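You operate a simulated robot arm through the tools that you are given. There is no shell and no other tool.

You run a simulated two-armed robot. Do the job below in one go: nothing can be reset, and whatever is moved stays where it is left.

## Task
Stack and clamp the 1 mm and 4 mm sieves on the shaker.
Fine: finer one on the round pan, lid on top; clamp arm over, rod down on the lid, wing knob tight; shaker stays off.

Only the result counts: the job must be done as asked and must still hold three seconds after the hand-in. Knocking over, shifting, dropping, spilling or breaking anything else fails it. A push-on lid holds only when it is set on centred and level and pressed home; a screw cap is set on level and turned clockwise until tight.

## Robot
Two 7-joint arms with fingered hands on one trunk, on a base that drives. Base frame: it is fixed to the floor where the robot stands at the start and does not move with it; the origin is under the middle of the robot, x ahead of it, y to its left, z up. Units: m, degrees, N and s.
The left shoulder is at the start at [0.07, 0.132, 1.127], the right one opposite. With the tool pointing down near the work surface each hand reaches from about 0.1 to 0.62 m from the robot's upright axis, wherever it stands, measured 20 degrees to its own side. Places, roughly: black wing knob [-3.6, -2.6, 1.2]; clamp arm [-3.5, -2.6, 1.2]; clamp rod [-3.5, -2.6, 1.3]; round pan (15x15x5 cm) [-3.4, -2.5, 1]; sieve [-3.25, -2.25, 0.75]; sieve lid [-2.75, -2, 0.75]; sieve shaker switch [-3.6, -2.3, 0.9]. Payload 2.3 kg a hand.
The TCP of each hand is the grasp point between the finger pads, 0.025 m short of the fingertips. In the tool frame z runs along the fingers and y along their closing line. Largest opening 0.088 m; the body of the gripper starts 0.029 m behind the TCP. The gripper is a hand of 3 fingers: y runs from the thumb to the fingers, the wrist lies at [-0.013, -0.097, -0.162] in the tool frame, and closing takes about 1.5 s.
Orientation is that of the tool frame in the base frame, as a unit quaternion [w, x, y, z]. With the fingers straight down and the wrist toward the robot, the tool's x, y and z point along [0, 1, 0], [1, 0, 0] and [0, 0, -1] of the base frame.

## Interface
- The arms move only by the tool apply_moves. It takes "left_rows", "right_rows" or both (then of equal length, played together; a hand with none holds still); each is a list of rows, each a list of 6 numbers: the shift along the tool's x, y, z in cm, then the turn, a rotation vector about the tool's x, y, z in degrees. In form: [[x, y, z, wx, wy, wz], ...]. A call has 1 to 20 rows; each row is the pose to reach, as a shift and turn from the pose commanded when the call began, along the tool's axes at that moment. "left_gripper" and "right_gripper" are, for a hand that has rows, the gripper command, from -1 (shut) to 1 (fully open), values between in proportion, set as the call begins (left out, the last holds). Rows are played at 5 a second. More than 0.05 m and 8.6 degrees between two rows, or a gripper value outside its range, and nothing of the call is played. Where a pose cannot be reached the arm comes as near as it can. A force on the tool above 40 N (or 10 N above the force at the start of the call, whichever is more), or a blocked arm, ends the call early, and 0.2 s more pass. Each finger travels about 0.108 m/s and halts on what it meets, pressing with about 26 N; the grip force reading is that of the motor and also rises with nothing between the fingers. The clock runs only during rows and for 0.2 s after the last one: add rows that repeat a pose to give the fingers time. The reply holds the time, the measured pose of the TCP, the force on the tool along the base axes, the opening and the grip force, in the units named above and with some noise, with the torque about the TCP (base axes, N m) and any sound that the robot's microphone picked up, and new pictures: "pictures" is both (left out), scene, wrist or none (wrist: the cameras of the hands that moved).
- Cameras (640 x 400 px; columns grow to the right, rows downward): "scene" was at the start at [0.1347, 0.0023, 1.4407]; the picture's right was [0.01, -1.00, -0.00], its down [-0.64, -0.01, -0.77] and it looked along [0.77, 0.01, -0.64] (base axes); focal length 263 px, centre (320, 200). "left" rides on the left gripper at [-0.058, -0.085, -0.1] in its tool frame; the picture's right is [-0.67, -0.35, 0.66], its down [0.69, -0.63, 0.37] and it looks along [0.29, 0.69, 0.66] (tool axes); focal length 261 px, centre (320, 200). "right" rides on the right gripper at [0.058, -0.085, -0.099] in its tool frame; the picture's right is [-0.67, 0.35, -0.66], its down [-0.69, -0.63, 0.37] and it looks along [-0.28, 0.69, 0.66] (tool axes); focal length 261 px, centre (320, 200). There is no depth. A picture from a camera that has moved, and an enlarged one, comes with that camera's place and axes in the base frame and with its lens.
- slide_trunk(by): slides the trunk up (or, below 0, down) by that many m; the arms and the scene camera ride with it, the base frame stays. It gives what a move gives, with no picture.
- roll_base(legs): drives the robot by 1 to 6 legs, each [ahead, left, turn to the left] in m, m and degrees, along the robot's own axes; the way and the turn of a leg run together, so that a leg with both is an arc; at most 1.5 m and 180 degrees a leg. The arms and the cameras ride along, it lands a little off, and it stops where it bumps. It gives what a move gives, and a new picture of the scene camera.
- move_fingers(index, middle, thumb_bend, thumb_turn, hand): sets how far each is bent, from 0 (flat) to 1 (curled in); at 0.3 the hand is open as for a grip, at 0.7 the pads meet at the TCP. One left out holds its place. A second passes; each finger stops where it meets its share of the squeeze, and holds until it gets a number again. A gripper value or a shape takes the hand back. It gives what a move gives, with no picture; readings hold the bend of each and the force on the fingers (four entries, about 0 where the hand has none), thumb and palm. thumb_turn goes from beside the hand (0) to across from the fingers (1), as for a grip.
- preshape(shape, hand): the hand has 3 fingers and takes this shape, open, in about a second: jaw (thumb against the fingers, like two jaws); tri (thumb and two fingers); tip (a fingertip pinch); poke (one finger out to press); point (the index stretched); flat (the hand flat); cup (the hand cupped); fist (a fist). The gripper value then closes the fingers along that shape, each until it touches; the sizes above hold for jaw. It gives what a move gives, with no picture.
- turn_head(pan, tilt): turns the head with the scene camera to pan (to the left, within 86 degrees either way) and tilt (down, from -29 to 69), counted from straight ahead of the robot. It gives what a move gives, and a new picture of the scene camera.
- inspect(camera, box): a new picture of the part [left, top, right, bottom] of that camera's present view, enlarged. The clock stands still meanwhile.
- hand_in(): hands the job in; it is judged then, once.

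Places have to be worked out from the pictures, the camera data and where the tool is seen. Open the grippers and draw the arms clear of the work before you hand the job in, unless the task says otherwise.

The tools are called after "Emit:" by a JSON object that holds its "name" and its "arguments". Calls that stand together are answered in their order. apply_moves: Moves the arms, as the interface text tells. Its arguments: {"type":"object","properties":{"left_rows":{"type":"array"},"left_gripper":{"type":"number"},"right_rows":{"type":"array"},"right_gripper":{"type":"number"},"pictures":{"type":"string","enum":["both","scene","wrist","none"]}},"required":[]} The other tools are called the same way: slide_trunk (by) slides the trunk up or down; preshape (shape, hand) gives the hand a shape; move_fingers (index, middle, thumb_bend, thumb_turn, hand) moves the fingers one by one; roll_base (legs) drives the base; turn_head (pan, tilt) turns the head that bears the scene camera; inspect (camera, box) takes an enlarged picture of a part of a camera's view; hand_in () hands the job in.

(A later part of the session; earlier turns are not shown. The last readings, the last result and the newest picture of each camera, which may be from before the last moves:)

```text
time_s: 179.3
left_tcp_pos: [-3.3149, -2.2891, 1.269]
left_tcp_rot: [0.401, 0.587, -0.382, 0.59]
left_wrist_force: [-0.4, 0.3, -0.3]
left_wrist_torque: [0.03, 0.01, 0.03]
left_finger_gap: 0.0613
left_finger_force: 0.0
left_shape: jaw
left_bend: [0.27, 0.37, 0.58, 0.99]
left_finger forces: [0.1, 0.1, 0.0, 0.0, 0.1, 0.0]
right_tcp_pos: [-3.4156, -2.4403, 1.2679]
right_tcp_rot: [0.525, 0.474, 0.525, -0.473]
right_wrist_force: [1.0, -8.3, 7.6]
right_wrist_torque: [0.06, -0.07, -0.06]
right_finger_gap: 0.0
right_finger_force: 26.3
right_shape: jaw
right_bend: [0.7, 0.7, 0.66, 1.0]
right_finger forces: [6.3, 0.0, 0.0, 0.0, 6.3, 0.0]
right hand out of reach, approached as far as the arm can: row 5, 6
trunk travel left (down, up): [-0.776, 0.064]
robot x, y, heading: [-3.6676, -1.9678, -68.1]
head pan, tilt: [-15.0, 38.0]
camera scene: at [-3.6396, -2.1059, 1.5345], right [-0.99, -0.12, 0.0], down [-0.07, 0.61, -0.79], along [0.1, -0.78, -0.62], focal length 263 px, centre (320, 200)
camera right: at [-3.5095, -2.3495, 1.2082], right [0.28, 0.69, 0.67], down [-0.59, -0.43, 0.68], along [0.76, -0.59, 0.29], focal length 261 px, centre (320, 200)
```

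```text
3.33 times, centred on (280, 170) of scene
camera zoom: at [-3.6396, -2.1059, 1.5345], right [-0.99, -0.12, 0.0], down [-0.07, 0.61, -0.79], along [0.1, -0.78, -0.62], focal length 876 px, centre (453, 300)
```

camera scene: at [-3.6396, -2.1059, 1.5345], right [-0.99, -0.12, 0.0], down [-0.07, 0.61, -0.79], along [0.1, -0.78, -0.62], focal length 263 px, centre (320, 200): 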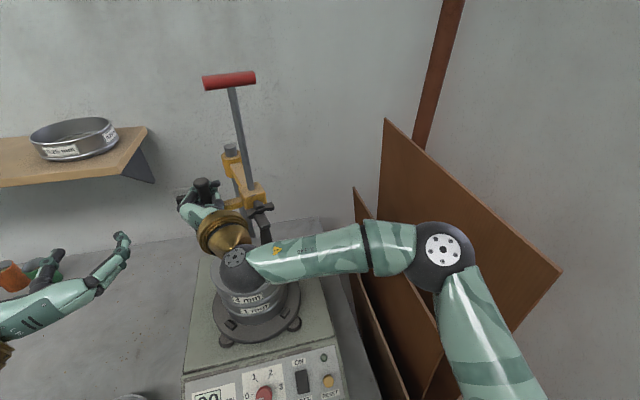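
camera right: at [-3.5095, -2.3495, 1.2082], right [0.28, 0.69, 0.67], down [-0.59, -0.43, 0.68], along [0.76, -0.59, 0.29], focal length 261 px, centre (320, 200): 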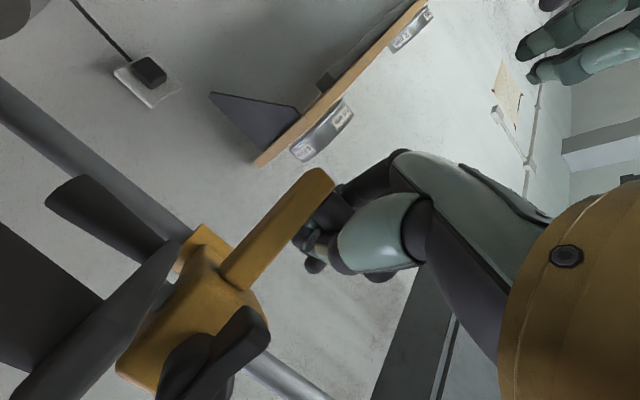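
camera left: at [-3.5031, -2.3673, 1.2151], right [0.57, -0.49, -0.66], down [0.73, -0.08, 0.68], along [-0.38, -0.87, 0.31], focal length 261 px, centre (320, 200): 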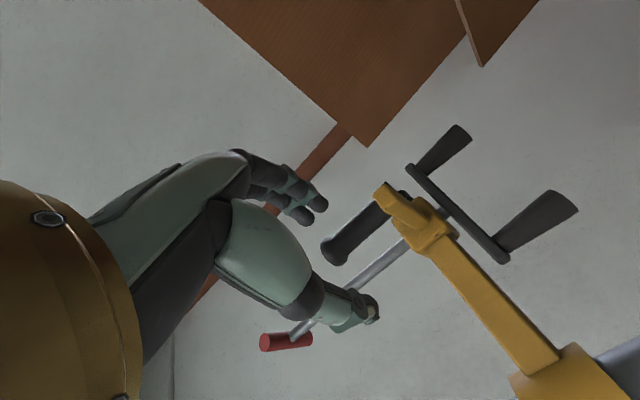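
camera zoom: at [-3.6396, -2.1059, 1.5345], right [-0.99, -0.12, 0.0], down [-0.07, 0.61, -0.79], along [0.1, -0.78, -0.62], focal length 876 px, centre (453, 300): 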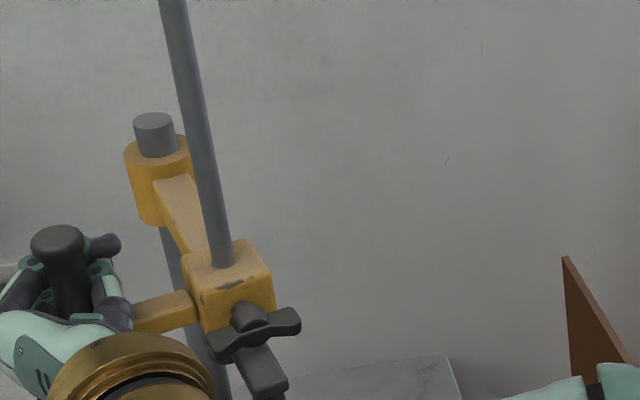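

Arm is at about 71°. I continue the arc to about 88° and then check where the rod stands relative to the lid.

Emit:
{"name": "apply_moves", "arguments": {"right_rows": [[0, 1.09, 0, 2, 0, 0], [0, 2.46, 0.12, 4, 0, 0], [0, 3.81, 0.35, 6, 0, 0], [0, 4.6, 0.55, 7, 0, 0], [0, 4.6, 0.55, 7, 0, 0]]}}

Emit:
{"name": "turn_head", "arguments": {"pan": 0, "tilt": 38}}

Emit:
{"name": "inspect", "arguments": {"camera": "scene", "box": [220, 110, 400, 290]}}

```text
time_s: 180.5
left_tcp_pos: [-3.3179, -2.2875, 1.2698]
left_tcp_rot: [0.401, 0.586, -0.383, 0.591]
left_wrist_force: [0.7, -0.2, 0.5]
left_wrist_torque: [-0.01, -0.01, -0.01]
left_finger_gap: 0.0618
left_finger_force: 0.1
left_shape: jaw
left_bend: [0.27, 0.37, 0.58, 0.99]
left_finger forces: [0.0, 0.0, 0.0, 0.0, 0.0, 0.1]
right_tcp_pos: [-3.3725, -2.4398, 1.2688]
right_tcp_rot: [0.495, 0.507, 0.495, -0.503]
right_wrist_force: [-6.9, -2.5, -2.1]
right_wrist_torque: [-0.01, -0.05, 0.04]
right_finger_gap: 0.0
right_finger_force: 25.5
right_shape: jaw
right_bend: [0.71, 0.7, 0.66, 1.0]
right_finger forces: [3.8, 0.0, 0.0, 0.1, 10.6, 0.0]
trunk travel left (down, up): [-0.776, 0.064]
robot x, y, heading: [-3.6694, -1.9688, -68.1]
head pan, tilt: [-15.0, 38.0]
camera scene: at [-3.6434, -2.1046, 1.5345], right [-0.99, -0.12, 0.0], down [-0.07, 0.61, -0.79], along [0.1, -0.78, -0.62], focal length 263 px, centre (320, 200)
camera right: at [-3.4546, -2.3383, 1.2083], right [0.36, 0.65, 0.67], down [-0.64, -0.36, 0.68], along [0.68, -0.67, 0.28], focal length 261 px, centre (320, 200)
```

scene: 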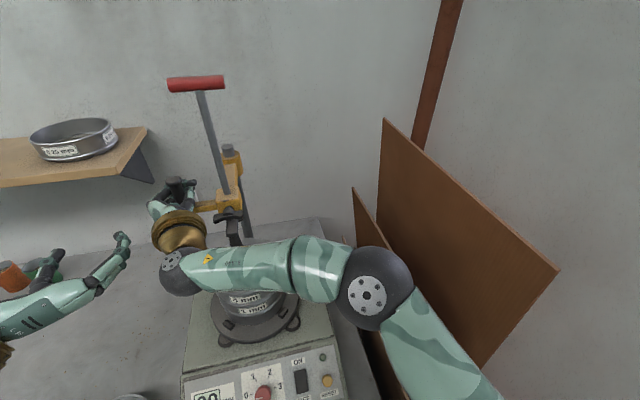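
right: 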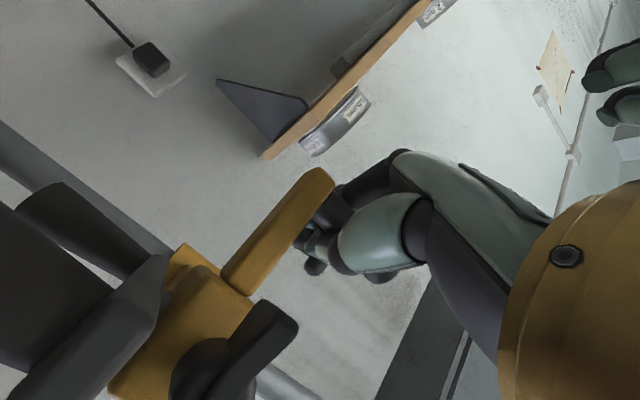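

```text
time_s: 181.3
left_tcp_pos: [-3.3179, -2.2886, 1.2694]
left_tcp_rot: [0.401, 0.587, -0.383, 0.59]
left_wrist_force: [0.3, 0.5, -0.2]
left_wrist_torque: [-0.03, -0.01, 0.0]
left_finger_gap: 0.0617
left_finger_force: 0.0
left_shape: jaw
left_bend: [0.27, 0.37, 0.58, 0.99]
left_finger forces: [0.1, 0.0, 0.1, 0.0, 0.0, 0.1]
right_tcp_pos: [-3.3728, -2.4399, 1.2676]
right_tcp_rot: [0.496, 0.507, 0.496, -0.502]
right_wrist_force: [-8.0, -2.4, -4.7]
right_wrist_torque: [-0.05, -0.02, 0.01]
right_finger_gap: 0.0003
right_finger_force: 26.3
right_shape: jaw
right_bend: [0.71, 0.7, 0.66, 1.0]
right_finger forces: [3.5, 0.0, 0.1, 0.0, 10.1, 0.0]
trunk travel left (down, up): [-0.776, 0.064]
robot x, y, heading: [-3.6698, -1.9673, -67.8]
head pan, tilt: [0.0, 38.0]
camera scene: at [-3.6221, -2.0995, 1.5346], right [-0.93, -0.37, 0.0], down [-0.23, 0.57, -0.79], along [0.3, -0.73, -0.62], focal length 263 px, centre (320, 200)
```

scene: 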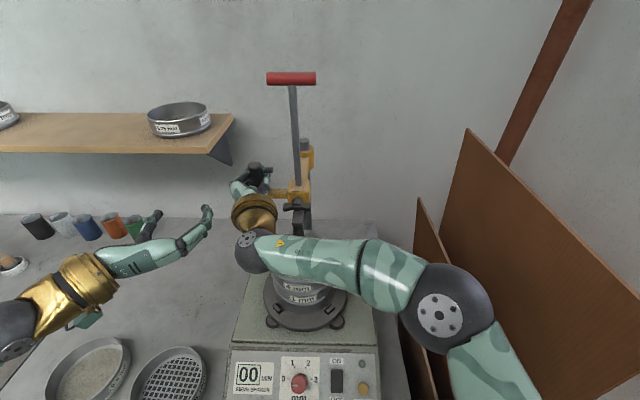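

```text
2.22 times, centred on (310, 200) of scene
camera zoom: at [-3.6221, -2.0995, 1.5346], right [-0.93, -0.37, 0.0], down [-0.23, 0.57, -0.79], along [0.3, -0.73, -0.62], focal length 584 px, centre (342, 200)
```

zoom: 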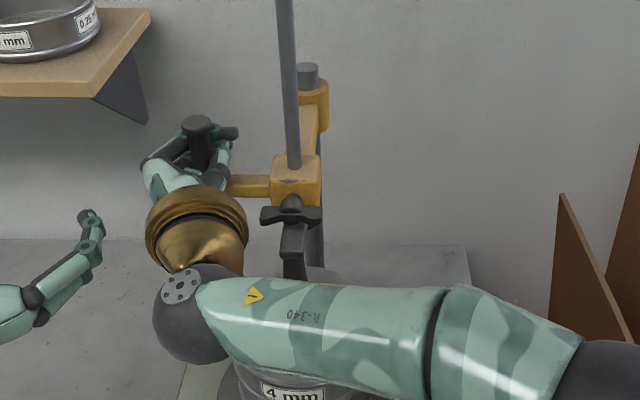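

The rod now stands over the stack's centre (estimated within 3 mm; T-handle at z≈1.44, wing knob faces me). I open the right hand and withdraw it along its pointing direction.

Emit:
{"name": "apply_moves", "arguments": {"right_rows": [[0, 0, 0, 0, 0, 0], [0, 0, 0, 0, 0, 0], [0, 0, 0, 0, 0, 0], [0, 0, 0, 0, 0, 0], [0, 0, 0, 0, 0, 0]], "right_gripper": 0.5, "pictures": "none"}}

Emit:
{"name": "apply_moves", "arguments": {"right_rows": [[0, 0, -2, 0, 0, 0], [0, 0, -4, 0, 0, 0], [0, 0, -6, 0, 0, 0], [0, 0, -8, 0, 0, 0], [0, 0, -10, 0, 0, 0], [0, 0, -10, 0, 0, 0]]}}

Emit:
{"name": "inspect", "arguments": {"camera": "scene", "box": [220, 110, 400, 290]}}

```text
time_s: 182.5
left_tcp_pos: [-3.3119, -2.2859, 1.2681]
left_tcp_rot: [0.403, 0.587, -0.382, 0.59]
left_wrist_force: [0.9, 0.5, 0.4]
left_wrist_torque: [-0.01, 0.01, 0.0]
left_finger_gap: 0.0616
left_finger_force: 0.2
left_shape: jaw
left_bend: [0.27, 0.37, 0.58, 0.99]
left_finger forces: [0.0, 0.1, 0.0, 0.0, 0.0, 0.0]
right_tcp_pos: [-3.3684, -2.437, 1.2691]
right_tcp_rot: [0.495, 0.505, 0.495, -0.505]
right_wrist_force: [-0.2, -0.3, -1.2]
right_wrist_torque: [-0.01, 0.01, 0.01]
right_finger_gap: 0.0659
right_finger_force: 0.0
right_shape: jaw
right_bend: [0.27, 0.36, 0.54, 0.99]
right_finger forces: [0.0, 0.0, 0.1, 0.0, 0.0, 0.0]
trunk travel left (down, up): [-0.776, 0.064]
robot x, y, heading: [-3.6677, -1.9672, -68.0]
head pan, tilt: [0.0, 38.0]
```

```text
time_s: 183.8
left_tcp_pos: [-3.3099, -2.2843, 1.271]
left_tcp_rot: [0.403, 0.588, -0.375, 0.592]
left_wrist_force: [10.1, 6.0, 4.7]
left_wrist_torque: [-0.06, 0.17, 0.0]
left_finger_gap: 0.0558
left_finger_force: 0.1
left_shape: jaw
left_bend: [0.73, 0.37, 0.58, 0.99]
left_finger forces: [0.0, 0.0, 0.0, 0.0, 0.1, 0.1]
right_tcp_pos: [-3.3777, -2.3602, 1.257]
right_tcp_rot: [0.471, 0.527, 0.493, -0.507]
right_wrist_force: [-11.4, -5.6, -4.7]
right_wrist_torque: [-0.21, 0.0, 0.33]
right_finger_gap: 0.066
right_finger_force: 0.0
right_shape: jaw
right_bend: [0.27, 0.35, 0.54, 0.99]
right_finger forces: [0.1, 0.1, 0.1, 0.1, 0.1, 0.0]
trunk travel left (down, up): [-0.776, 0.064]
robot x, y, heading: [-3.668, -1.9724, -68.0]
head pan, tilt: [0.0, 38.0]
stopped in row 6 (left hand): the force on the tool passed its limit at 44 N (the readings are from after the stop); the commanded pose is now the measured one
camera scene: at [-3.6168, -2.096, 1.5348], right [-0.93, -0.37, 0.0], down [-0.23, 0.57, -0.79], along [0.29, -0.73, -0.62], focal length 263 px, centre (320, 200)
camera right: at [-3.4553, -2.2518, 1.2021], right [0.39, 0.6, 0.7], down [-0.65, -0.35, 0.67], along [0.65, -0.72, 0.26], focal length 261 px, centre (320, 200)
```

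scene: 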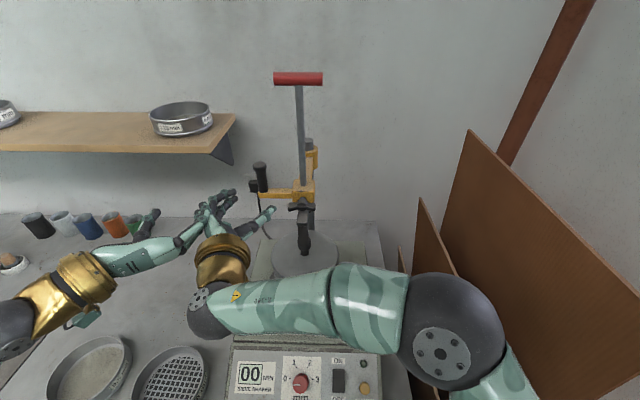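
right: 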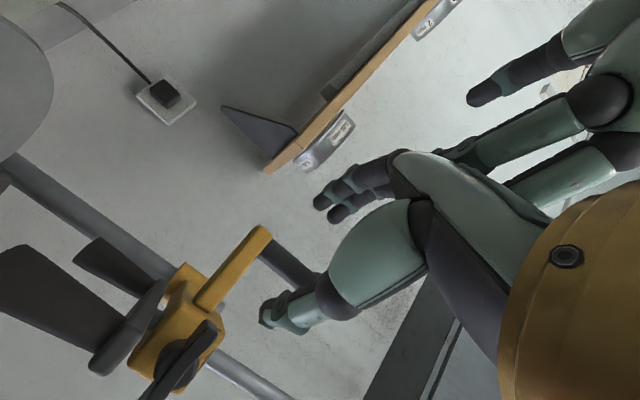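

```text
2.22 times, centred on (310, 200) of scene
camera zoom: at [-3.6168, -2.096, 1.5348], right [-0.93, -0.37, 0.0], down [-0.23, 0.57, -0.79], along [0.29, -0.73, -0.62], focal length 584 px, centre (342, 200)
```

zoom: 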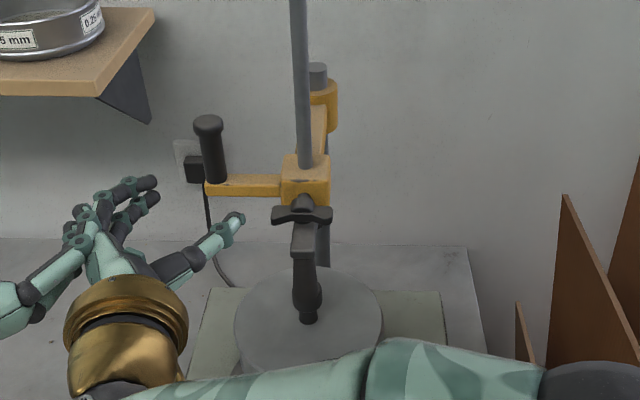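

The right hand bumped into my own left hand; nothing else was touched. I move the left hand away to the left and the right hand back toward the right.

Emit:
{"name": "apply_moves", "arguments": {"left_rows": [[0, -2, 0, 0, 0, 0], [0, -4, 0, 0, 0, 0], [0, -6, -1, 0, 0, 0], [0, -8, -2, 0, 0, 0], [0, -10, -3, 0, 0, 0], [0, -10, -3, 0, 0, 0]], "right_rows": [[0, 0, 0, 0, 0, 0], [0, 0, 0, 0, 0, 0], [0, -1, -1, 0, 0, 0], [0, -2.5, -2, 0, 0, 0], [0, -4, -3, 0, 0, 0], [0, -6, -3, 0, 0, 0]], "pictures": "scene"}}

```text
time_s: 185.2
left_tcp_pos: [-3.2321, -2.2172, 1.2668]
left_tcp_rot: [0.403, 0.587, -0.378, 0.592]
left_wrist_force: [-0.4, 0.7, 0.6]
left_wrist_torque: [-0.06, -0.01, -0.01]
left_finger_gap: 0.0616
left_finger_force: 0.1
left_shape: jaw
left_bend: [0.28, 0.37, 0.58, 0.99]
left_finger forces: [0.0, 0.0, 0.0, 0.0, 0.1, 0.0]
right_tcp_pos: [-3.4322, -2.3183, 1.2572]
right_tcp_rot: [0.475, 0.519, 0.497, -0.507]
right_wrist_force: [-0.5, 0.2, -0.5]
right_wrist_torque: [-0.02, 0.0, -0.01]
right_finger_gap: 0.0661
right_finger_force: 0.1
right_shape: jaw
right_bend: [0.27, 0.35, 0.54, 0.99]
right_finger forces: [0.1, 0.0, 0.0, 0.0, 0.0, 0.0]
trunk travel left (down, up): [-0.776, 0.064]
robot x, y, heading: [-3.6694, -1.972, -68.2]
head pan, tilt: [0.0, 38.0]
camera scene: at [-3.6173, -2.0957, 1.5348], right [-0.93, -0.37, 0.0], down [-0.23, 0.57, -0.79], along [0.29, -0.73, -0.62], focal length 263 px, centre (320, 200)
```

scene: 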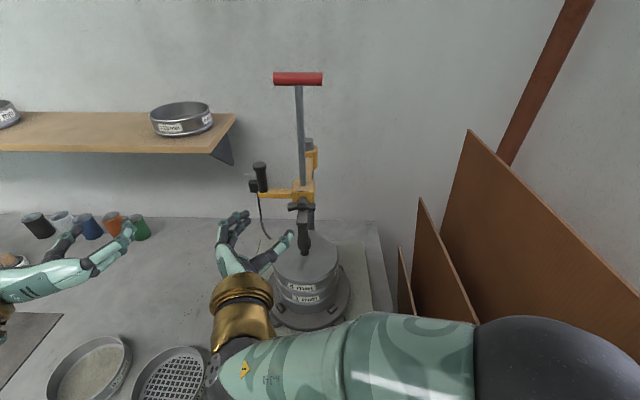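

Hands are apart now. I enlarge the clamp to see the wing knob, the feet and the lid.

Emit:
{"name": "inspect", "arguments": {"camera": "scene", "box": [240, 140, 350, 320]}}

Emit:
{"name": "inspect", "arguments": {"camera": "scene", "box": [270, 160, 330, 220]}}

```text
2.22 times, centred on (295, 230) of scene
camera zoom: at [-3.6173, -2.0957, 1.5348], right [-0.93, -0.37, 0.0], down [-0.23, 0.57, -0.79], along [0.29, -0.73, -0.62], focal length 584 px, centre (376, 133)
```

zoom: 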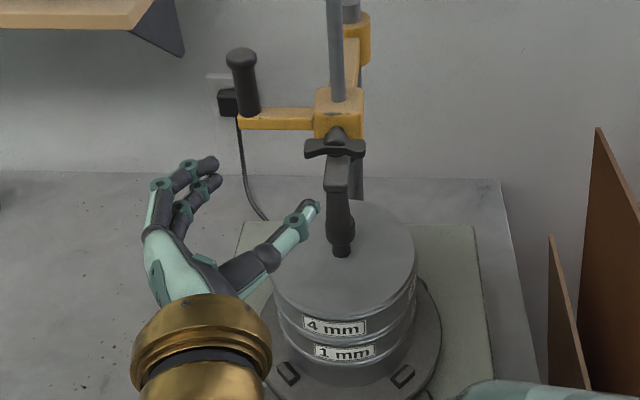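

```text
6.67 times, centred on (300, 190) of scene
camera zoom: at [-3.6173, -2.0957, 1.5348], right [-0.93, -0.37, 0.0], down [-0.23, 0.57, -0.79], along [0.29, -0.73, -0.62], focal length 1752 px, centre (453, 267)
```

zoom: 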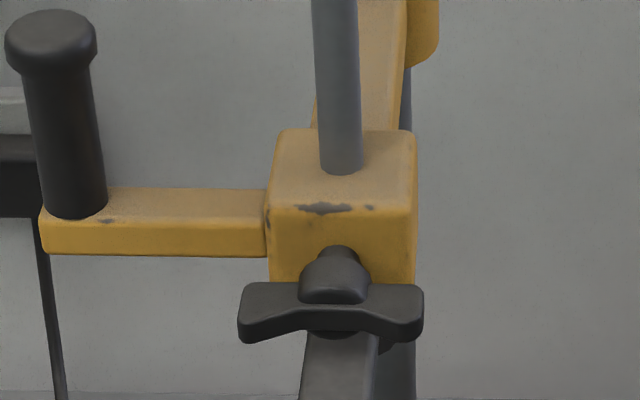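

The wing knob faces me, wings horizontal; the two feet straddle the lid's knob. Next I'll press the rod down by its T-handle with the left hand (fingers above, thumb below the bar). I turn the left hand first, and move the right hand clear to the right.

Emit:
{"name": "apply_moves", "arguments": {"left_rows": [[0, 0, 0, 0, 0, -8.2], [0, 0, 0, 0, 0, -16.4], [0, 0, 0, 0, 0, -24.6], [0, 0, 0, 0, 0, -32.8], [0, 0, 0, 0, 0, -41], [0, 0, 0, 0, 0, -49.2], [0, 0, 0, 0, 0, -57.4], [0, 0, 0, 0, 0, -65.6], [0, 0, 0, 0, 0, -73.8], [0, 0, 0, 0, 0, -82], [0, 0, 0, 0, 0, -90], [0, 0, 0, 0, 0, -90]], "right_rows": [[0, -1, -2, 0, 0, 0], [0, -3, -3, 0, 0, 0], [0, -5, -4, 0, 0, 0], [0, -7, -4, 0, 0, 0], [0, -9, -4, 0, 0, 0], [0, -11, -4, 0, 0, 0], [0, -13, -4, 0, 0, 0], [0, -15, -4, 0, 0, 0], [0, -15, -4, 0, 0, 0], [0, -15, -4, 0, 0, 0], [0, -15, -4, 0, 0, 0], [0, -15, -4, 0, 0, 0]], "pictures": "scene"}}

```text
time_s: 187.8
left_tcp_pos: [-3.2318, -2.2176, 1.2668]
left_tcp_rot: [0.704, 0.681, 0.149, 0.132]
left_wrist_force: [0.2, 0.2, 0.7]
left_wrist_torque: [-0.02, 0.04, 0.0]
left_finger_gap: 0.0614
left_finger_force: 0.0
left_shape: jaw
left_bend: [0.28, 0.37, 0.58, 0.99]
left_finger forces: [0.1, 0.0, 0.0, 0.0, 0.0, 0.0]
right_tcp_pos: [-3.5593, -2.2753, 1.2667]
right_tcp_rot: [0.473, 0.525, 0.492, -0.508]
right_wrist_force: [-0.2, -0.3, 1.1]
right_wrist_torque: [0.0, -0.01, 0.02]
right_finger_gap: 0.066
right_finger_force: 0.0
right_shape: jaw
right_bend: [0.27, 0.35, 0.54, 0.99]
right_finger forces: [0.0, 0.0, 0.1, 0.0, 0.0, 0.1]
right hand out of reach, approached as far as the arm can: row 7, 8, 9, 10, 11, 12
trunk travel left (down, up): [-0.776, 0.064]
robot x, y, heading: [-3.6654, -1.9734, -68.1]
head pan, tilt: [0.0, 38.0]
camera scene: at [-3.6167, -2.0962, 1.5348], right [-0.93, -0.37, 0.0], down [-0.23, 0.57, -0.79], along [0.29, -0.73, -0.62], focal length 263 px, centre (320, 200)
```

scene: 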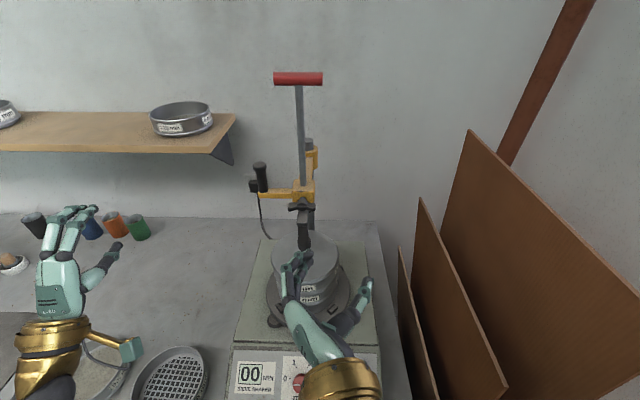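

T-handle centre is at about [-3.437, -2.457, 1.44]. I raise the left hand and bring it to a pre-grasp 9 cm in front of the bar, yawed 35°.

Emit:
{"name": "apply_moves", "arguments": {"left_rows": [[0, 3.5, 0, 0, 0, 0], [0, 7, 0, 0, 0, 0], [0, 10.5, 0, 0, -5, 0], [0, 14, 1, 0, -10, 0], [-2, 17.3, 2, 0, -15, 0], [-5.5, 17.3, 3, 0, -20, 0], [-9.5, 17.3, 4, 0, -25, 0], [-13.5, 17.3, 5, 0, -30, 0], [-17, 17.3, 6, 0, -35, 0], [-20, 17.3, 6.7, 0, -35, 0], [-22.9, 17.3, 6.7, 0, -35, 0], [-22.9, 17.3, 6.7, 0, -35, 0]]}}

Emit:
{"name": "inspect", "arguments": {"camera": "scene", "box": [210, 30, 390, 170]}}

```text
time_s: 190.4
left_tcp_pos: [-3.4133, -2.3639, 1.4464]
left_tcp_rot: [0.716, 0.69, -0.07, -0.078]
left_wrist_force: [-0.3, -0.4, 0.3]
left_wrist_torque: [0.02, 0.03, -0.01]
left_finger_gap: 0.0614
left_finger_force: 0.0
left_shape: jaw
left_bend: [0.27, 0.37, 0.58, 0.99]
left_finger forces: [0.0, 0.1, 0.0, 0.0, 0.0, 0.1]
right_tcp_pos: [-3.5583, -2.2742, 1.267]
right_tcp_rot: [0.474, 0.526, 0.492, -0.508]
right_wrist_force: [0.6, -0.1, 0.5]
right_wrist_torque: [0.01, 0.02, -0.02]
right_finger_gap: 0.0659
right_finger_force: 0.0
right_shape: jaw
right_bend: [0.27, 0.35, 0.54, 0.99]
right_finger forces: [0.0, 0.0, 0.1, 0.0, 0.0, 0.0]
trunk travel left (down, up): [-0.776, 0.064]
robot x, y, heading: [-3.6651, -1.9678, -68.0]
head pan, tilt: [0.0, 38.0]
camera scene: at [-3.6164, -2.0963, 1.5347], right [-0.93, -0.37, 0.0], down [-0.23, 0.57, -0.79], along [0.29, -0.73, -0.62], focal length 263 px, centre (320, 200)
camera left: at [-3.4508, -2.2568, 1.358], right [-0.8, -0.51, -0.32], down [0.59, -0.52, -0.62], along [0.15, -0.68, 0.72], focal length 261 px, centre (320, 200)
```

scene: 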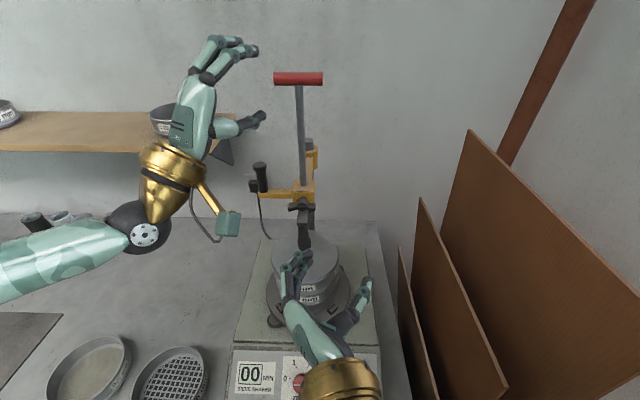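
left: 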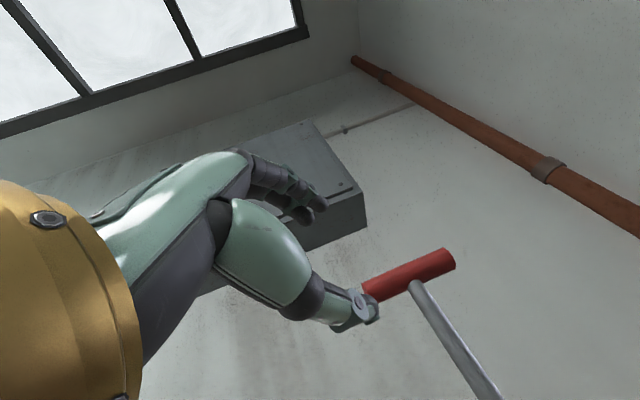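

```text
2.86 times, centred on (300, 100) of scene
camera zoom: at [-3.6164, -2.0963, 1.5347], right [-0.93, -0.37, 0.0], down [-0.23, 0.57, -0.79], along [0.29, -0.73, -0.62], focal length 751 px, centre (377, 486)
```

zoom: 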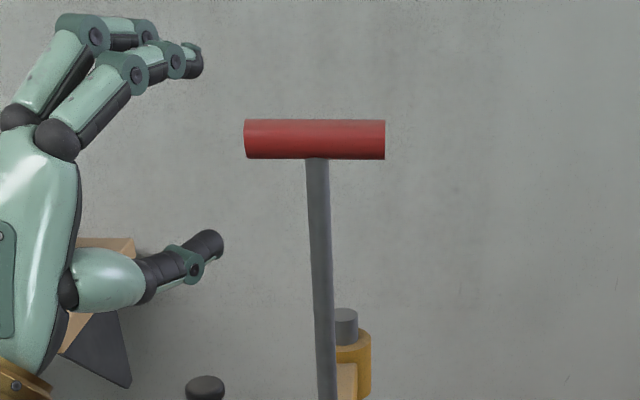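

The open hand faces the bar (fingers above, thumb below). I advance 8.4 cm so the left half of the bar is between them.

Emit:
{"name": "apply_moves", "arguments": {"left_rows": [[0.6, -0.3, 2, 0, 0, 0], [1.25, -0.6, 4, 0, 0, 0], [1.25, -0.6, 6, 0, 0, 0], [1.25, -0.6, 7.5, 0, 0, 0], [1.25, -0.6, 8.4, 0, 0, 0], [1.25, -0.6, 8.4, 0, 0, 0]]}}

Emit:
{"name": "inspect", "arguments": {"camera": "scene", "box": [210, 30, 390, 170]}}

```text
time_s: 191.8
left_tcp_pos: [-3.4199, -2.4481, 1.4447]
left_tcp_rot: [0.715, 0.691, -0.07, -0.078]
left_wrist_force: [1.0, 1.2, -0.1]
left_wrist_torque: [-0.03, -0.03, 0.02]
left_finger_gap: 0.0615
left_finger_force: 0.1
left_shape: jaw
left_bend: [0.27, 0.37, 0.58, 0.99]
left_finger forces: [0.0, 0.0, 0.0, 0.0, 0.0, 0.0]
right_tcp_pos: [-3.5571, -2.2745, 1.2671]
right_tcp_rot: [0.474, 0.525, 0.491, -0.508]
right_wrist_force: [0.5, 0.2, -0.6]
right_wrist_torque: [-0.01, 0.02, -0.02]
right_finger_gap: 0.0661
right_finger_force: 0.0
right_shape: jaw
right_bend: [0.27, 0.35, 0.54, 0.99]
right_finger forces: [0.0, 0.0, 0.0, 0.1, 0.0, 0.0]
trunk travel left (down, up): [-0.776, 0.064]
robot x, y, heading: [-3.667, -1.9692, -68.1]
head pan, tilt: [0.0, 38.0]
camera scene: at [-3.6167, -2.0962, 1.5348], right [-0.93, -0.37, 0.0], down [-0.23, 0.57, -0.79], along [0.29, -0.73, -0.62], focal length 263 px, centre (320, 200)
camera left: at [-3.456, -2.3409, 1.3559], right [-0.8, -0.51, -0.32], down [0.59, -0.52, -0.62], along [0.15, -0.68, 0.72], focal length 261 px, centre (320, 200)
```

scene: 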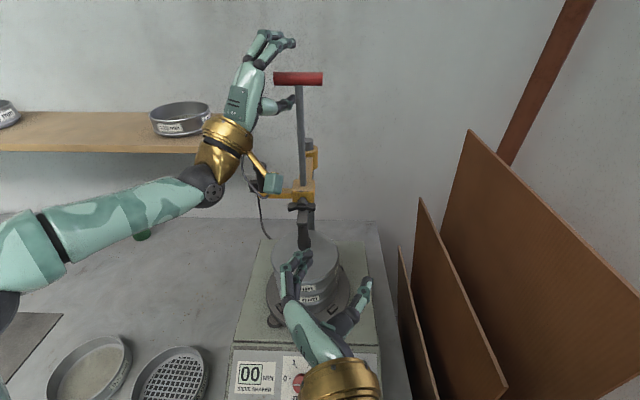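
left: 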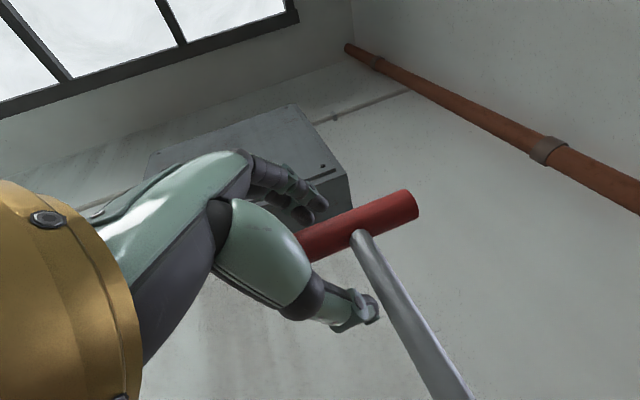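

```text
2.86 times, centred on (300, 100) of scene
camera zoom: at [-3.6167, -2.0962, 1.5348], right [-0.93, -0.37, 0.0], down [-0.23, 0.57, -0.79], along [0.29, -0.73, -0.62], focal length 751 px, centre (377, 486)
```

zoom: 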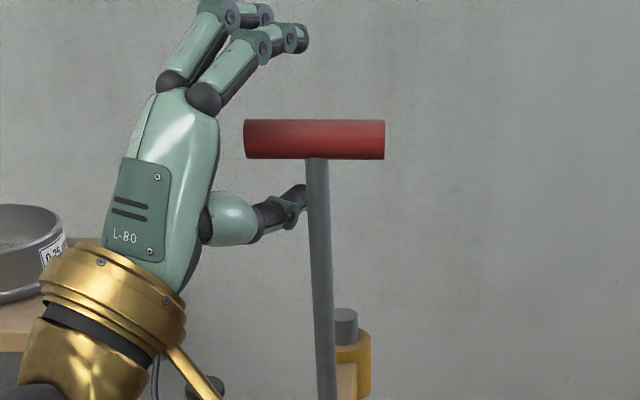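

The bar lies between thumb and fingers. I close the left gripper on it.

Emit:
{"name": "apply_moves", "arguments": {"left_rows": [[0, 0, 0, 0, 0, 0], [0, 0, 0, 0, 0, 0], [0, 0, 0, 0, 0, 0], [0, 0, 0, 0, 0, 0], [0, 0, 0, 0, 0, 0], [0, 0, 0, 0, 0, 0]], "left_gripper": -1}}

Emit:
{"name": "inspect", "arguments": {"camera": "scene", "box": [210, 30, 390, 170]}}

```text
time_s: 193.2
left_tcp_pos: [-3.4199, -2.4495, 1.4433]
left_tcp_rot: [0.714, 0.692, -0.071, -0.078]
left_wrist_force: [-1.2, -0.8, -4.2]
left_wrist_torque: [-0.03, 0.07, -0.01]
left_finger_gap: 0.0046
left_finger_force: 26.5
left_shape: jaw
left_bend: [0.7, 0.7, 0.78, 1.0]
left_finger forces: [4.9, 0.0, 0.0, 0.0, 8.3, 0.0]
right_tcp_pos: [-3.5582, -2.2771, 1.2652]
right_tcp_rot: [0.474, 0.526, 0.492, -0.507]
right_wrist_force: [-0.2, 0.2, -0.4]
right_wrist_torque: [-0.01, 0.05, 0.01]
right_finger_gap: 0.0662
right_finger_force: 0.0
right_shape: jaw
right_bend: [0.27, 0.35, 0.54, 0.99]
right_finger forces: [0.1, 0.0, 0.1, 0.0, 0.0, 0.1]
trunk travel left (down, up): [-0.776, 0.064]
robot x, y, heading: [-3.6628, -1.9717, -68.2]
head pan, tilt: [0.0, 38.0]
camera scene: at [-3.6167, -2.0986, 1.5345], right [-0.93, -0.37, 0.0], down [-0.23, 0.57, -0.79], along [0.29, -0.73, -0.62], focal length 263 px, centre (320, 200)
camera left: at [-3.4559, -2.3429, 1.3551], right [-0.8, -0.51, -0.32], down [0.59, -0.52, -0.62], along [0.15, -0.68, 0.71], focal length 261 px, centre (320, 200)
```

scene: 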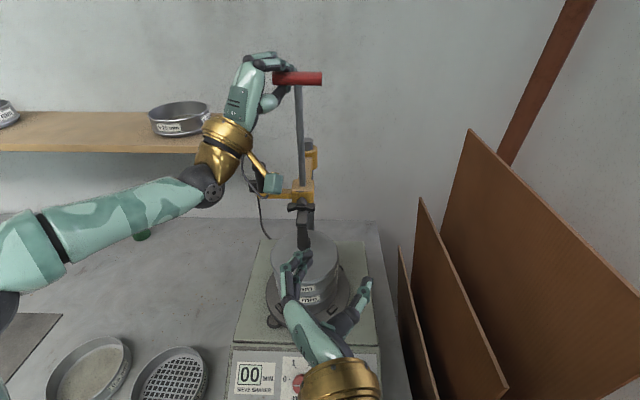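
left: 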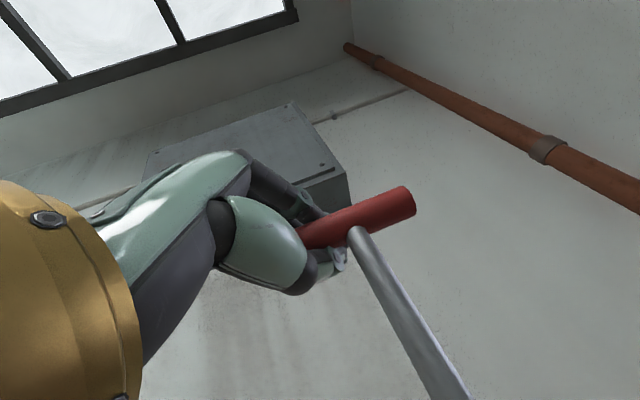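

```text
2.86 times, centred on (300, 100) of scene
camera zoom: at [-3.6167, -2.0986, 1.5345], right [-0.93, -0.37, 0.0], down [-0.23, 0.57, -0.79], along [0.29, -0.73, -0.62], focal length 751 px, centre (377, 486)
```

zoom: 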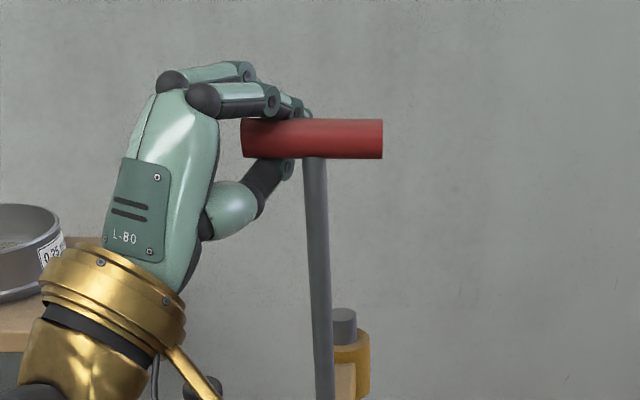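

The hand encloses the bar. I push straight down 3 cm and watch the force and the feet.

Emit:
{"name": "apply_moves", "arguments": {"left_rows": [[0, -0.7, 0, 0, 0, 0], [0, -1.4, 0, 0, 0, 0], [0, -2.1, 0, 0, 0, 0], [0, -2.8, 0, 0, 0, 0], [0, -2.8, 0, 0, 0, 0]], "pictures": "scene"}}

Emit:
{"name": "inspect", "arguments": {"camera": "scene", "box": [210, 50, 390, 300]}}

```text
time_s: 194.4
left_tcp_pos: [-3.4194, -2.4495, 1.4147]
left_tcp_rot: [0.715, 0.691, -0.07, -0.077]
left_wrist_force: [-0.1, -2.2, 1.4]
left_wrist_torque: [-0.06, 0.08, 0.0]
left_finger_gap: 0.0036
left_finger_force: 25.7
left_shape: jaw
left_bend: [0.7, 0.7, 0.79, 1.0]
left_finger forces: [7.7, 0.0, 0.1, 0.0, 4.6, 0.1]
right_tcp_pos: [-3.5576, -2.2755, 1.2671]
right_tcp_rot: [0.474, 0.525, 0.492, -0.507]
right_wrist_force: [-0.6, 1.0, 0.7]
right_wrist_torque: [0.0, 0.01, 0.02]
right_finger_gap: 0.0659
right_finger_force: 0.0
right_shape: jaw
right_bend: [0.27, 0.35, 0.54, 0.99]
right_finger forces: [0.0, 0.0, 0.0, 0.0, 0.0, 0.1]
trunk travel left (down, up): [-0.776, 0.064]
robot x, y, heading: [-3.6665, -1.9731, -68.2]
head pan, tilt: [0.0, 38.0]
camera scene: at [-3.6168, -2.0977, 1.5346], right [-0.93, -0.37, 0.0], down [-0.23, 0.57, -0.79], along [0.29, -0.73, -0.62], focal length 263 px, centre (320, 200)
```

scene: 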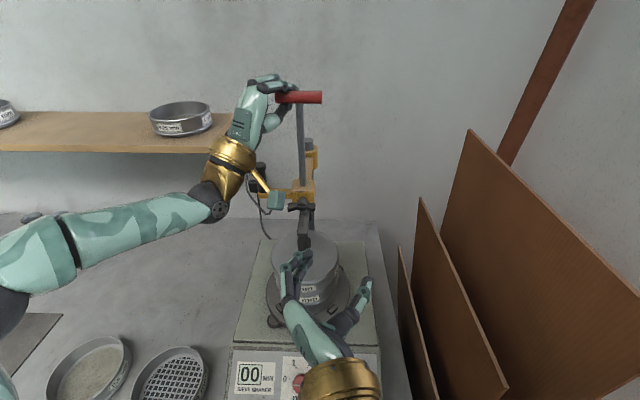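

```text
1.60 times, centred on (300, 175) of scene
camera zoom: at [-3.6168, -2.0977, 1.5346], right [-0.93, -0.37, 0.0], down [-0.23, 0.57, -0.79], along [0.29, -0.73, -0.62], focal length 421 px, centre (352, 240)
```

zoom: 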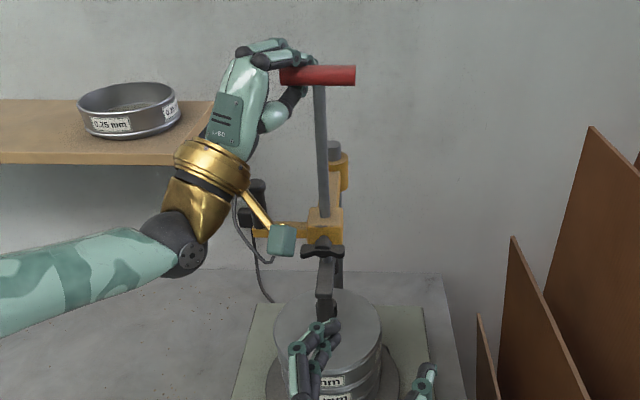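

The rod slides down with only a few newtons. I push another 3.5 cm.

Emit:
{"name": "apply_moves", "arguments": {"left_rows": [[0, -0.7, 0, 0, 0, 0], [0, -1.4, 0, 0, 0, 0], [0, -2.1, 0, 0, 0, 0], [0, -2.8, 0, 0, 0, 0], [0, -3.5, 0, 0, 0, 0], [0, -3.5, 0, 0, 0, 0]], "pictures": "scene"}}

Emit:
{"name": "inspect", "arguments": {"camera": "scene", "box": [240, 170, 360, 310]}}

```text
time_s: 195.8
left_tcp_pos: [-3.4186, -2.4523, 1.3822]
left_tcp_rot: [0.715, 0.692, -0.07, -0.077]
left_wrist_force: [1.1, 0.4, 0.1]
left_wrist_torque: [-0.01, 0.05, -0.04]
left_finger_gap: 0.004
left_finger_force: 26.1
left_shape: jaw
left_bend: [0.7, 0.7, 0.79, 1.0]
left_finger forces: [6.4, 0.0, 0.0, 0.0, 5.0, 0.0]
right_tcp_pos: [-3.557, -2.2752, 1.2667]
right_tcp_rot: [0.474, 0.525, 0.492, -0.508]
right_wrist_force: [-0.4, 0.1, 0.1]
right_wrist_torque: [-0.02, 0.0, 0.0]
right_finger_gap: 0.0661
right_finger_force: 0.0
right_shape: jaw
right_bend: [0.27, 0.35, 0.54, 0.99]
right_finger forces: [0.1, 0.0, 0.0, 0.1, 0.0, 0.0]
trunk travel left (down, up): [-0.776, 0.064]
robot x, y, heading: [-3.6669, -1.9722, -68.1]
head pan, tilt: [0.0, 38.0]
camera scene: at [-3.6164, -2.0965, 1.5347], right [-0.93, -0.37, 0.0], down [-0.23, 0.57, -0.79], along [0.29, -0.73, -0.62], focal length 263 px, centre (320, 200)
```

scene: 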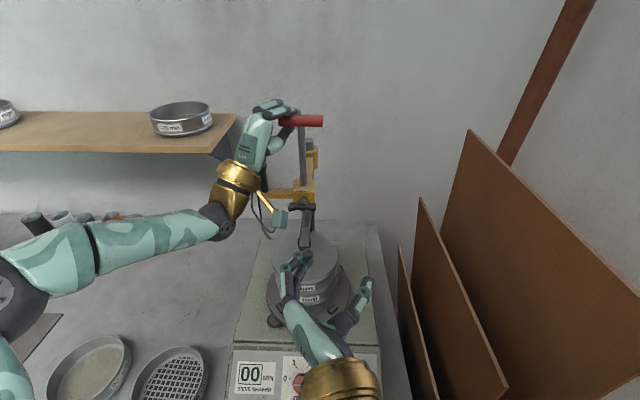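

```text
2.86 times, centred on (300, 240) of scene
camera zoom: at [-3.6164, -2.0965, 1.5347], right [-0.93, -0.37, 0.0], down [-0.23, 0.57, -0.79], along [0.29, -0.73, -0.62], focal length 751 px, centre (377, 86)
```

zoom: 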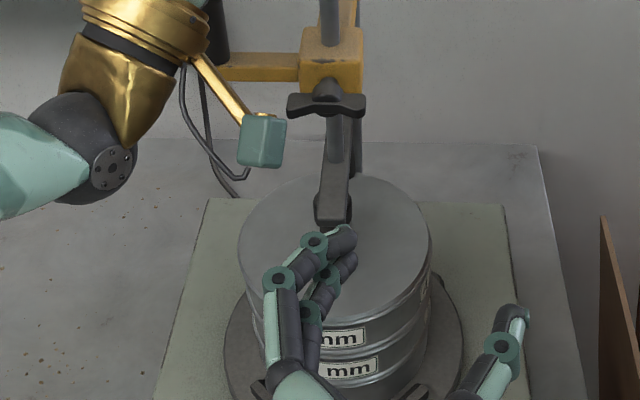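

The feet should now be about 2.4 cm above the lid. I push on in small rows until contact (max 3 cm).

Emit:
{"name": "apply_moves", "arguments": {"left_rows": [[0, -0.5, 0, 0, 0, 0], [0, -1.0, 0, 0, 0, 0], [0, -1.5, 0, 0, 0, 0], [0, -2.0, 0, 0, 0, 0], [0, -2.3, 0, 0, 0, 0]], "pictures": "none"}}

Emit:
{"name": "inspect", "arguments": {"camera": "scene", "box": [240, 170, 360, 310]}}

```text
time_s: 197.0
left_tcp_pos: [-3.4195, -2.4513, 1.3575]
left_tcp_rot: [0.715, 0.691, -0.07, -0.078]
left_wrist_force: [1.2, -1.1, 2.7]
left_wrist_torque: [-0.04, 0.03, -0.03]
left_finger_gap: 0.0037
left_finger_force: 25.9
left_shape: jaw
left_bend: [0.7, 0.7, 0.79, 1.0]
left_finger forces: [7.0, 0.0, 0.0, 0.0, 4.2, 0.0]
right_tcp_pos: [-3.5568, -2.274, 1.2662]
right_tcp_rot: [0.474, 0.525, 0.492, -0.507]
right_wrist_force: [-0.2, 0.5, 0.7]
right_wrist_torque: [-0.04, -0.01, 0.0]
right_finger_gap: 0.0662
right_finger_force: 0.0
right_shape: jaw
right_bend: [0.27, 0.35, 0.54, 0.99]
right_finger forces: [0.0, 0.0, 0.0, 0.0, 0.1, 0.0]
trunk travel left (down, up): [-0.776, 0.064]
robot x, y, heading: [-3.6676, -1.9706, -68.2]
head pan, tilt: [0.0, 38.0]
```

```text
2.86 times, centred on (300, 240) of scene
camera zoom: at [-3.6166, -2.0962, 1.5347], right [-0.93, -0.37, 0.0], down [-0.23, 0.57, -0.79], along [0.29, -0.73, -0.62], focal length 751 px, centre (377, 86)
```

zoom: 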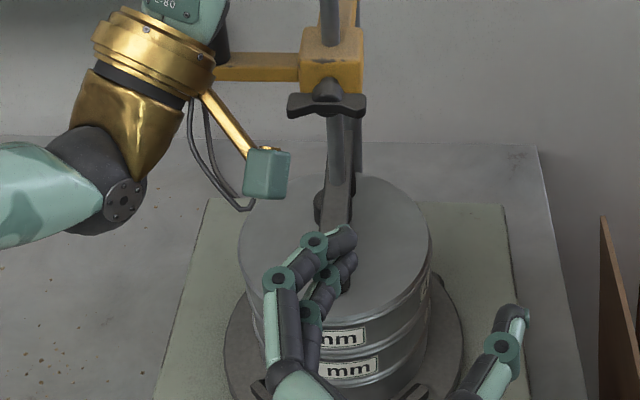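

No firm contact yet. I keep pushing in 4 mm rows.

Emit:
{"name": "apply_moves", "arguments": {"left_rows": [[0, -0.4, 0, 0, 0, 0], [0, -0.8, 0, 0, 0, 0], [0, -1.2, 0, 0, 0, 0]], "pictures": "none"}}

Emit:
{"name": "apply_moves", "arguments": {"right_rows": [[0, -1, -2, 0, 0, 0], [0, -2, -4, 0, 0, 0], [2, -3, -6, 0, 0, 0], [4, -3, -6, 0, 0, 0], [6, -3, -6, 0, 0, 0]], "pictures": "none"}}

Emit:
{"name": "inspect", "arguments": {"camera": "scene", "box": [240, 150, 360, 310]}}

```text
time_s: 197.8
left_tcp_pos: [-3.419, -2.4507, 1.3486]
left_tcp_rot: [0.717, 0.689, -0.069, -0.077]
left_wrist_force: [3.6, -5.7, 15.7]
left_wrist_torque: [0.01, 0.13, 0.02]
left_finger_gap: 0.0034
left_finger_force: 25.8
left_shape: jaw
left_bend: [0.69, 0.7, 0.8, 1.0]
left_finger forces: [17.7, 0.0, 0.1, 0.0, 0.8, 0.0]
right_tcp_pos: [-3.5567, -2.2746, 1.267]
right_tcp_rot: [0.474, 0.525, 0.492, -0.508]
right_wrist_force: [-0.4, 0.1, -0.3]
right_wrist_torque: [-0.02, 0.0, 0.02]
right_finger_gap: 0.0659
right_finger_force: 0.1
right_shape: jaw
right_bend: [0.27, 0.35, 0.54, 0.99]
right_finger forces: [0.0, 0.0, 0.0, 0.1, 0.0, 0.0]
trunk travel left (down, up): [-0.776, 0.064]
robot x, y, heading: [-3.665, -1.9696, -68.3]
head pan, tilt: [0.0, 38.0]
```

```text
time_s: 198.3
left_tcp_pos: [-3.419, -2.4513, 1.3477]
left_tcp_rot: [0.718, 0.688, -0.07, -0.078]
left_wrist_force: [2.7, -4.1, 9.7]
left_wrist_torque: [0.0, 0.11, 0.02]
left_finger_gap: 0.0034
left_finger_force: 25.6
left_shape: jaw
left_bend: [0.71, 0.7, 0.8, 1.0]
left_finger forces: [13.2, 0.1, 0.0, 0.1, 1.7, 0.0]
right_tcp_pos: [-3.5943, -2.2883, 1.2658]
right_tcp_rot: [0.413, 0.565, 0.443, -0.561]
right_wrist_force: [0.1, -0.1, -0.2]
right_wrist_torque: [-0.02, -0.01, -0.02]
right_finger_gap: 0.0659
right_finger_force: 0.1
right_shape: jaw
right_bend: [0.27, 0.35, 0.54, 0.99]
right_finger forces: [0.0, 0.1, 0.0, 0.0, 0.0, 0.0]
right hand out of reach, approached as far as the arm can: row 1, 2
trunk travel left (down, up): [-0.776, 0.064]
robot x, y, heading: [-3.6667, -1.9728, -68.1]
head pan, tilt: [0.0, 38.0]
stopped in row 2 (right hand): the arm was blocked; the commanded pose is now the measured one
```

```text
2.50 times, centred on (300, 230) of scene
camera zoom: at [-3.6168, -2.0964, 1.5346], right [-0.93, -0.37, 0.0], down [-0.23, 0.57, -0.79], along [0.29, -0.73, -0.62], focal length 657 px, centre (370, 125)
```

zoom: 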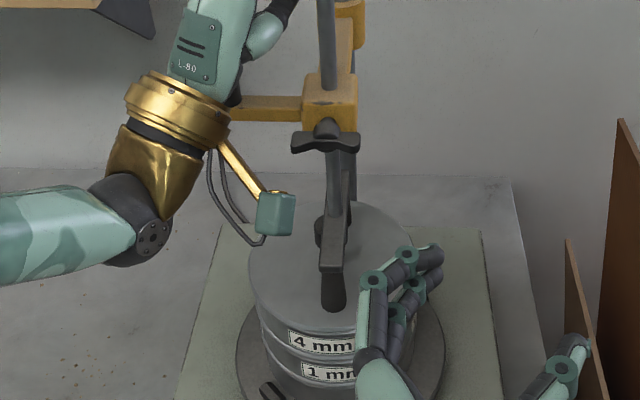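

The rod is down: contact at about 16 N with the feet on the lid. The left hand's camera housing blocks the way to the wing knob, so I release the bar, withdraw the left hand, and check the rod stays down.

Emit:
{"name": "apply_moves", "arguments": {"left_rows": [[0, 0, 0, 0, 0, 0], [0, 0, 0, 0, 0, 0], [0, 0, 0, 0, 0, 0], [0, 0, 0, 0, 0, 0], [0, 0, 0, 0, 0, 0]], "left_gripper": 0.4, "pictures": "none"}}

Emit:
{"name": "apply_moves", "arguments": {"left_rows": [[0, 0, -2, 0, 0, 0], [0, 0, -4, 0, 0, 0], [0, 0, -6, 0, 0, 0], [0, 0, -8, 0, 0, 0], [3, 0, -9, 0, 0, 0], [6, 0, -9, 0, 0, 0], [9, 0, -9, 0, 0, 0], [12, 0, -9, 0, 0, 0], [12, 0, -9, 0, 0, 0]], "pictures": "scene"}}

Emit:
{"name": "inspect", "arguments": {"camera": "scene", "box": [240, 100, 360, 310]}}

```text
time_s: 199.5
left_tcp_pos: [-3.4202, -2.4518, 1.3463]
left_tcp_rot: [0.716, 0.69, -0.07, -0.078]
left_wrist_force: [0.2, -0.2, -0.6]
left_wrist_torque: [-0.03, -0.01, -0.01]
left_finger_gap: 0.0613
left_finger_force: 0.0
left_shape: jaw
left_bend: [0.28, 0.37, 0.58, 0.99]
left_finger forces: [0.0, 0.0, 0.0, 0.0, 0.0, 0.0]
right_tcp_pos: [-3.594, -2.2888, 1.2647]
right_tcp_rot: [0.413, 0.565, 0.443, -0.56]
right_wrist_force: [0.6, -0.5, 0.6]
right_wrist_torque: [0.0, -0.03, 0.01]
right_finger_gap: 0.0658
right_finger_force: 0.2
right_shape: jaw
right_bend: [0.27, 0.35, 0.54, 0.99]
right_finger forces: [0.1, 0.0, 0.0, 0.0, 0.0, 0.0]
trunk travel left (down, up): [-0.776, 0.064]
robot x, y, heading: [-3.6711, -1.9718, -67.8]
head pan, tilt: [0.0, 38.0]
```

```text
time_s: 201.5
left_tcp_pos: [-3.282, -2.3896, 1.342]
left_tcp_rot: [0.716, 0.69, -0.071, -0.078]
left_wrist_force: [0.0, -0.7, -0.4]
left_wrist_torque: [0.02, 0.01, -0.02]
left_finger_gap: 0.0614
left_finger_force: 0.1
left_shape: jaw
left_bend: [0.28, 0.37, 0.58, 0.99]
left_finger forces: [0.0, 0.0, 0.0, 0.0, 0.0, 0.0]
right_tcp_pos: [-3.5948, -2.2887, 1.2653]
right_tcp_rot: [0.413, 0.564, 0.443, -0.561]
right_wrist_force: [0.3, 0.8, -0.5]
right_wrist_torque: [0.04, 0.0, -0.01]
right_finger_gap: 0.0658
right_finger_force: 0.1
right_shape: jaw
right_bend: [0.27, 0.35, 0.54, 0.99]
right_finger forces: [0.0, 0.0, 0.1, 0.2, 0.0, 0.1]
trunk travel left (down, up): [-0.776, 0.064]
robot x, y, heading: [-3.6685, -1.9692, -68.2]
head pan, tilt: [0.0, 38.0]
camera scene: at [-3.617, -2.0966, 1.5347], right [-0.93, -0.37, 0.0], down [-0.23, 0.57, -0.79], along [0.29, -0.73, -0.62], focal length 263 px, centre (320, 200)
```

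scene: 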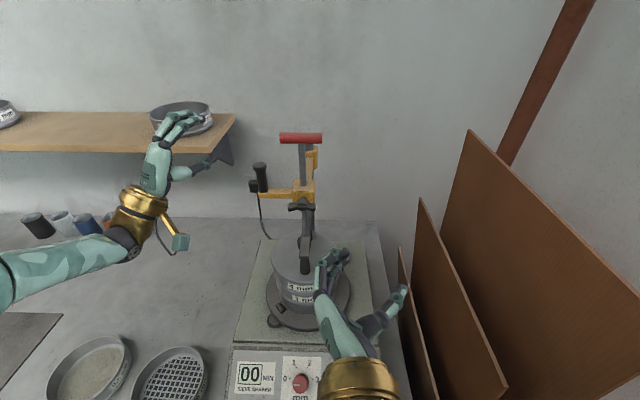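

```text
1.90 times, centred on (300, 205) of scene
camera zoom: at [-3.617, -2.0966, 1.5347], right [-0.93, -0.37, 0.0], down [-0.23, 0.57, -0.79], along [0.29, -0.73, -0.62], focal length 501 px, centre (358, 190)
```

zoom: 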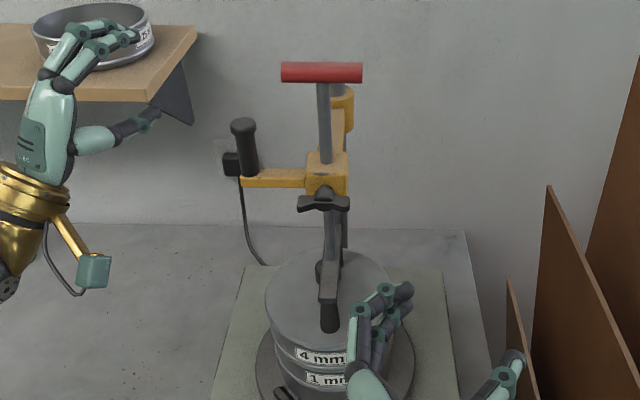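

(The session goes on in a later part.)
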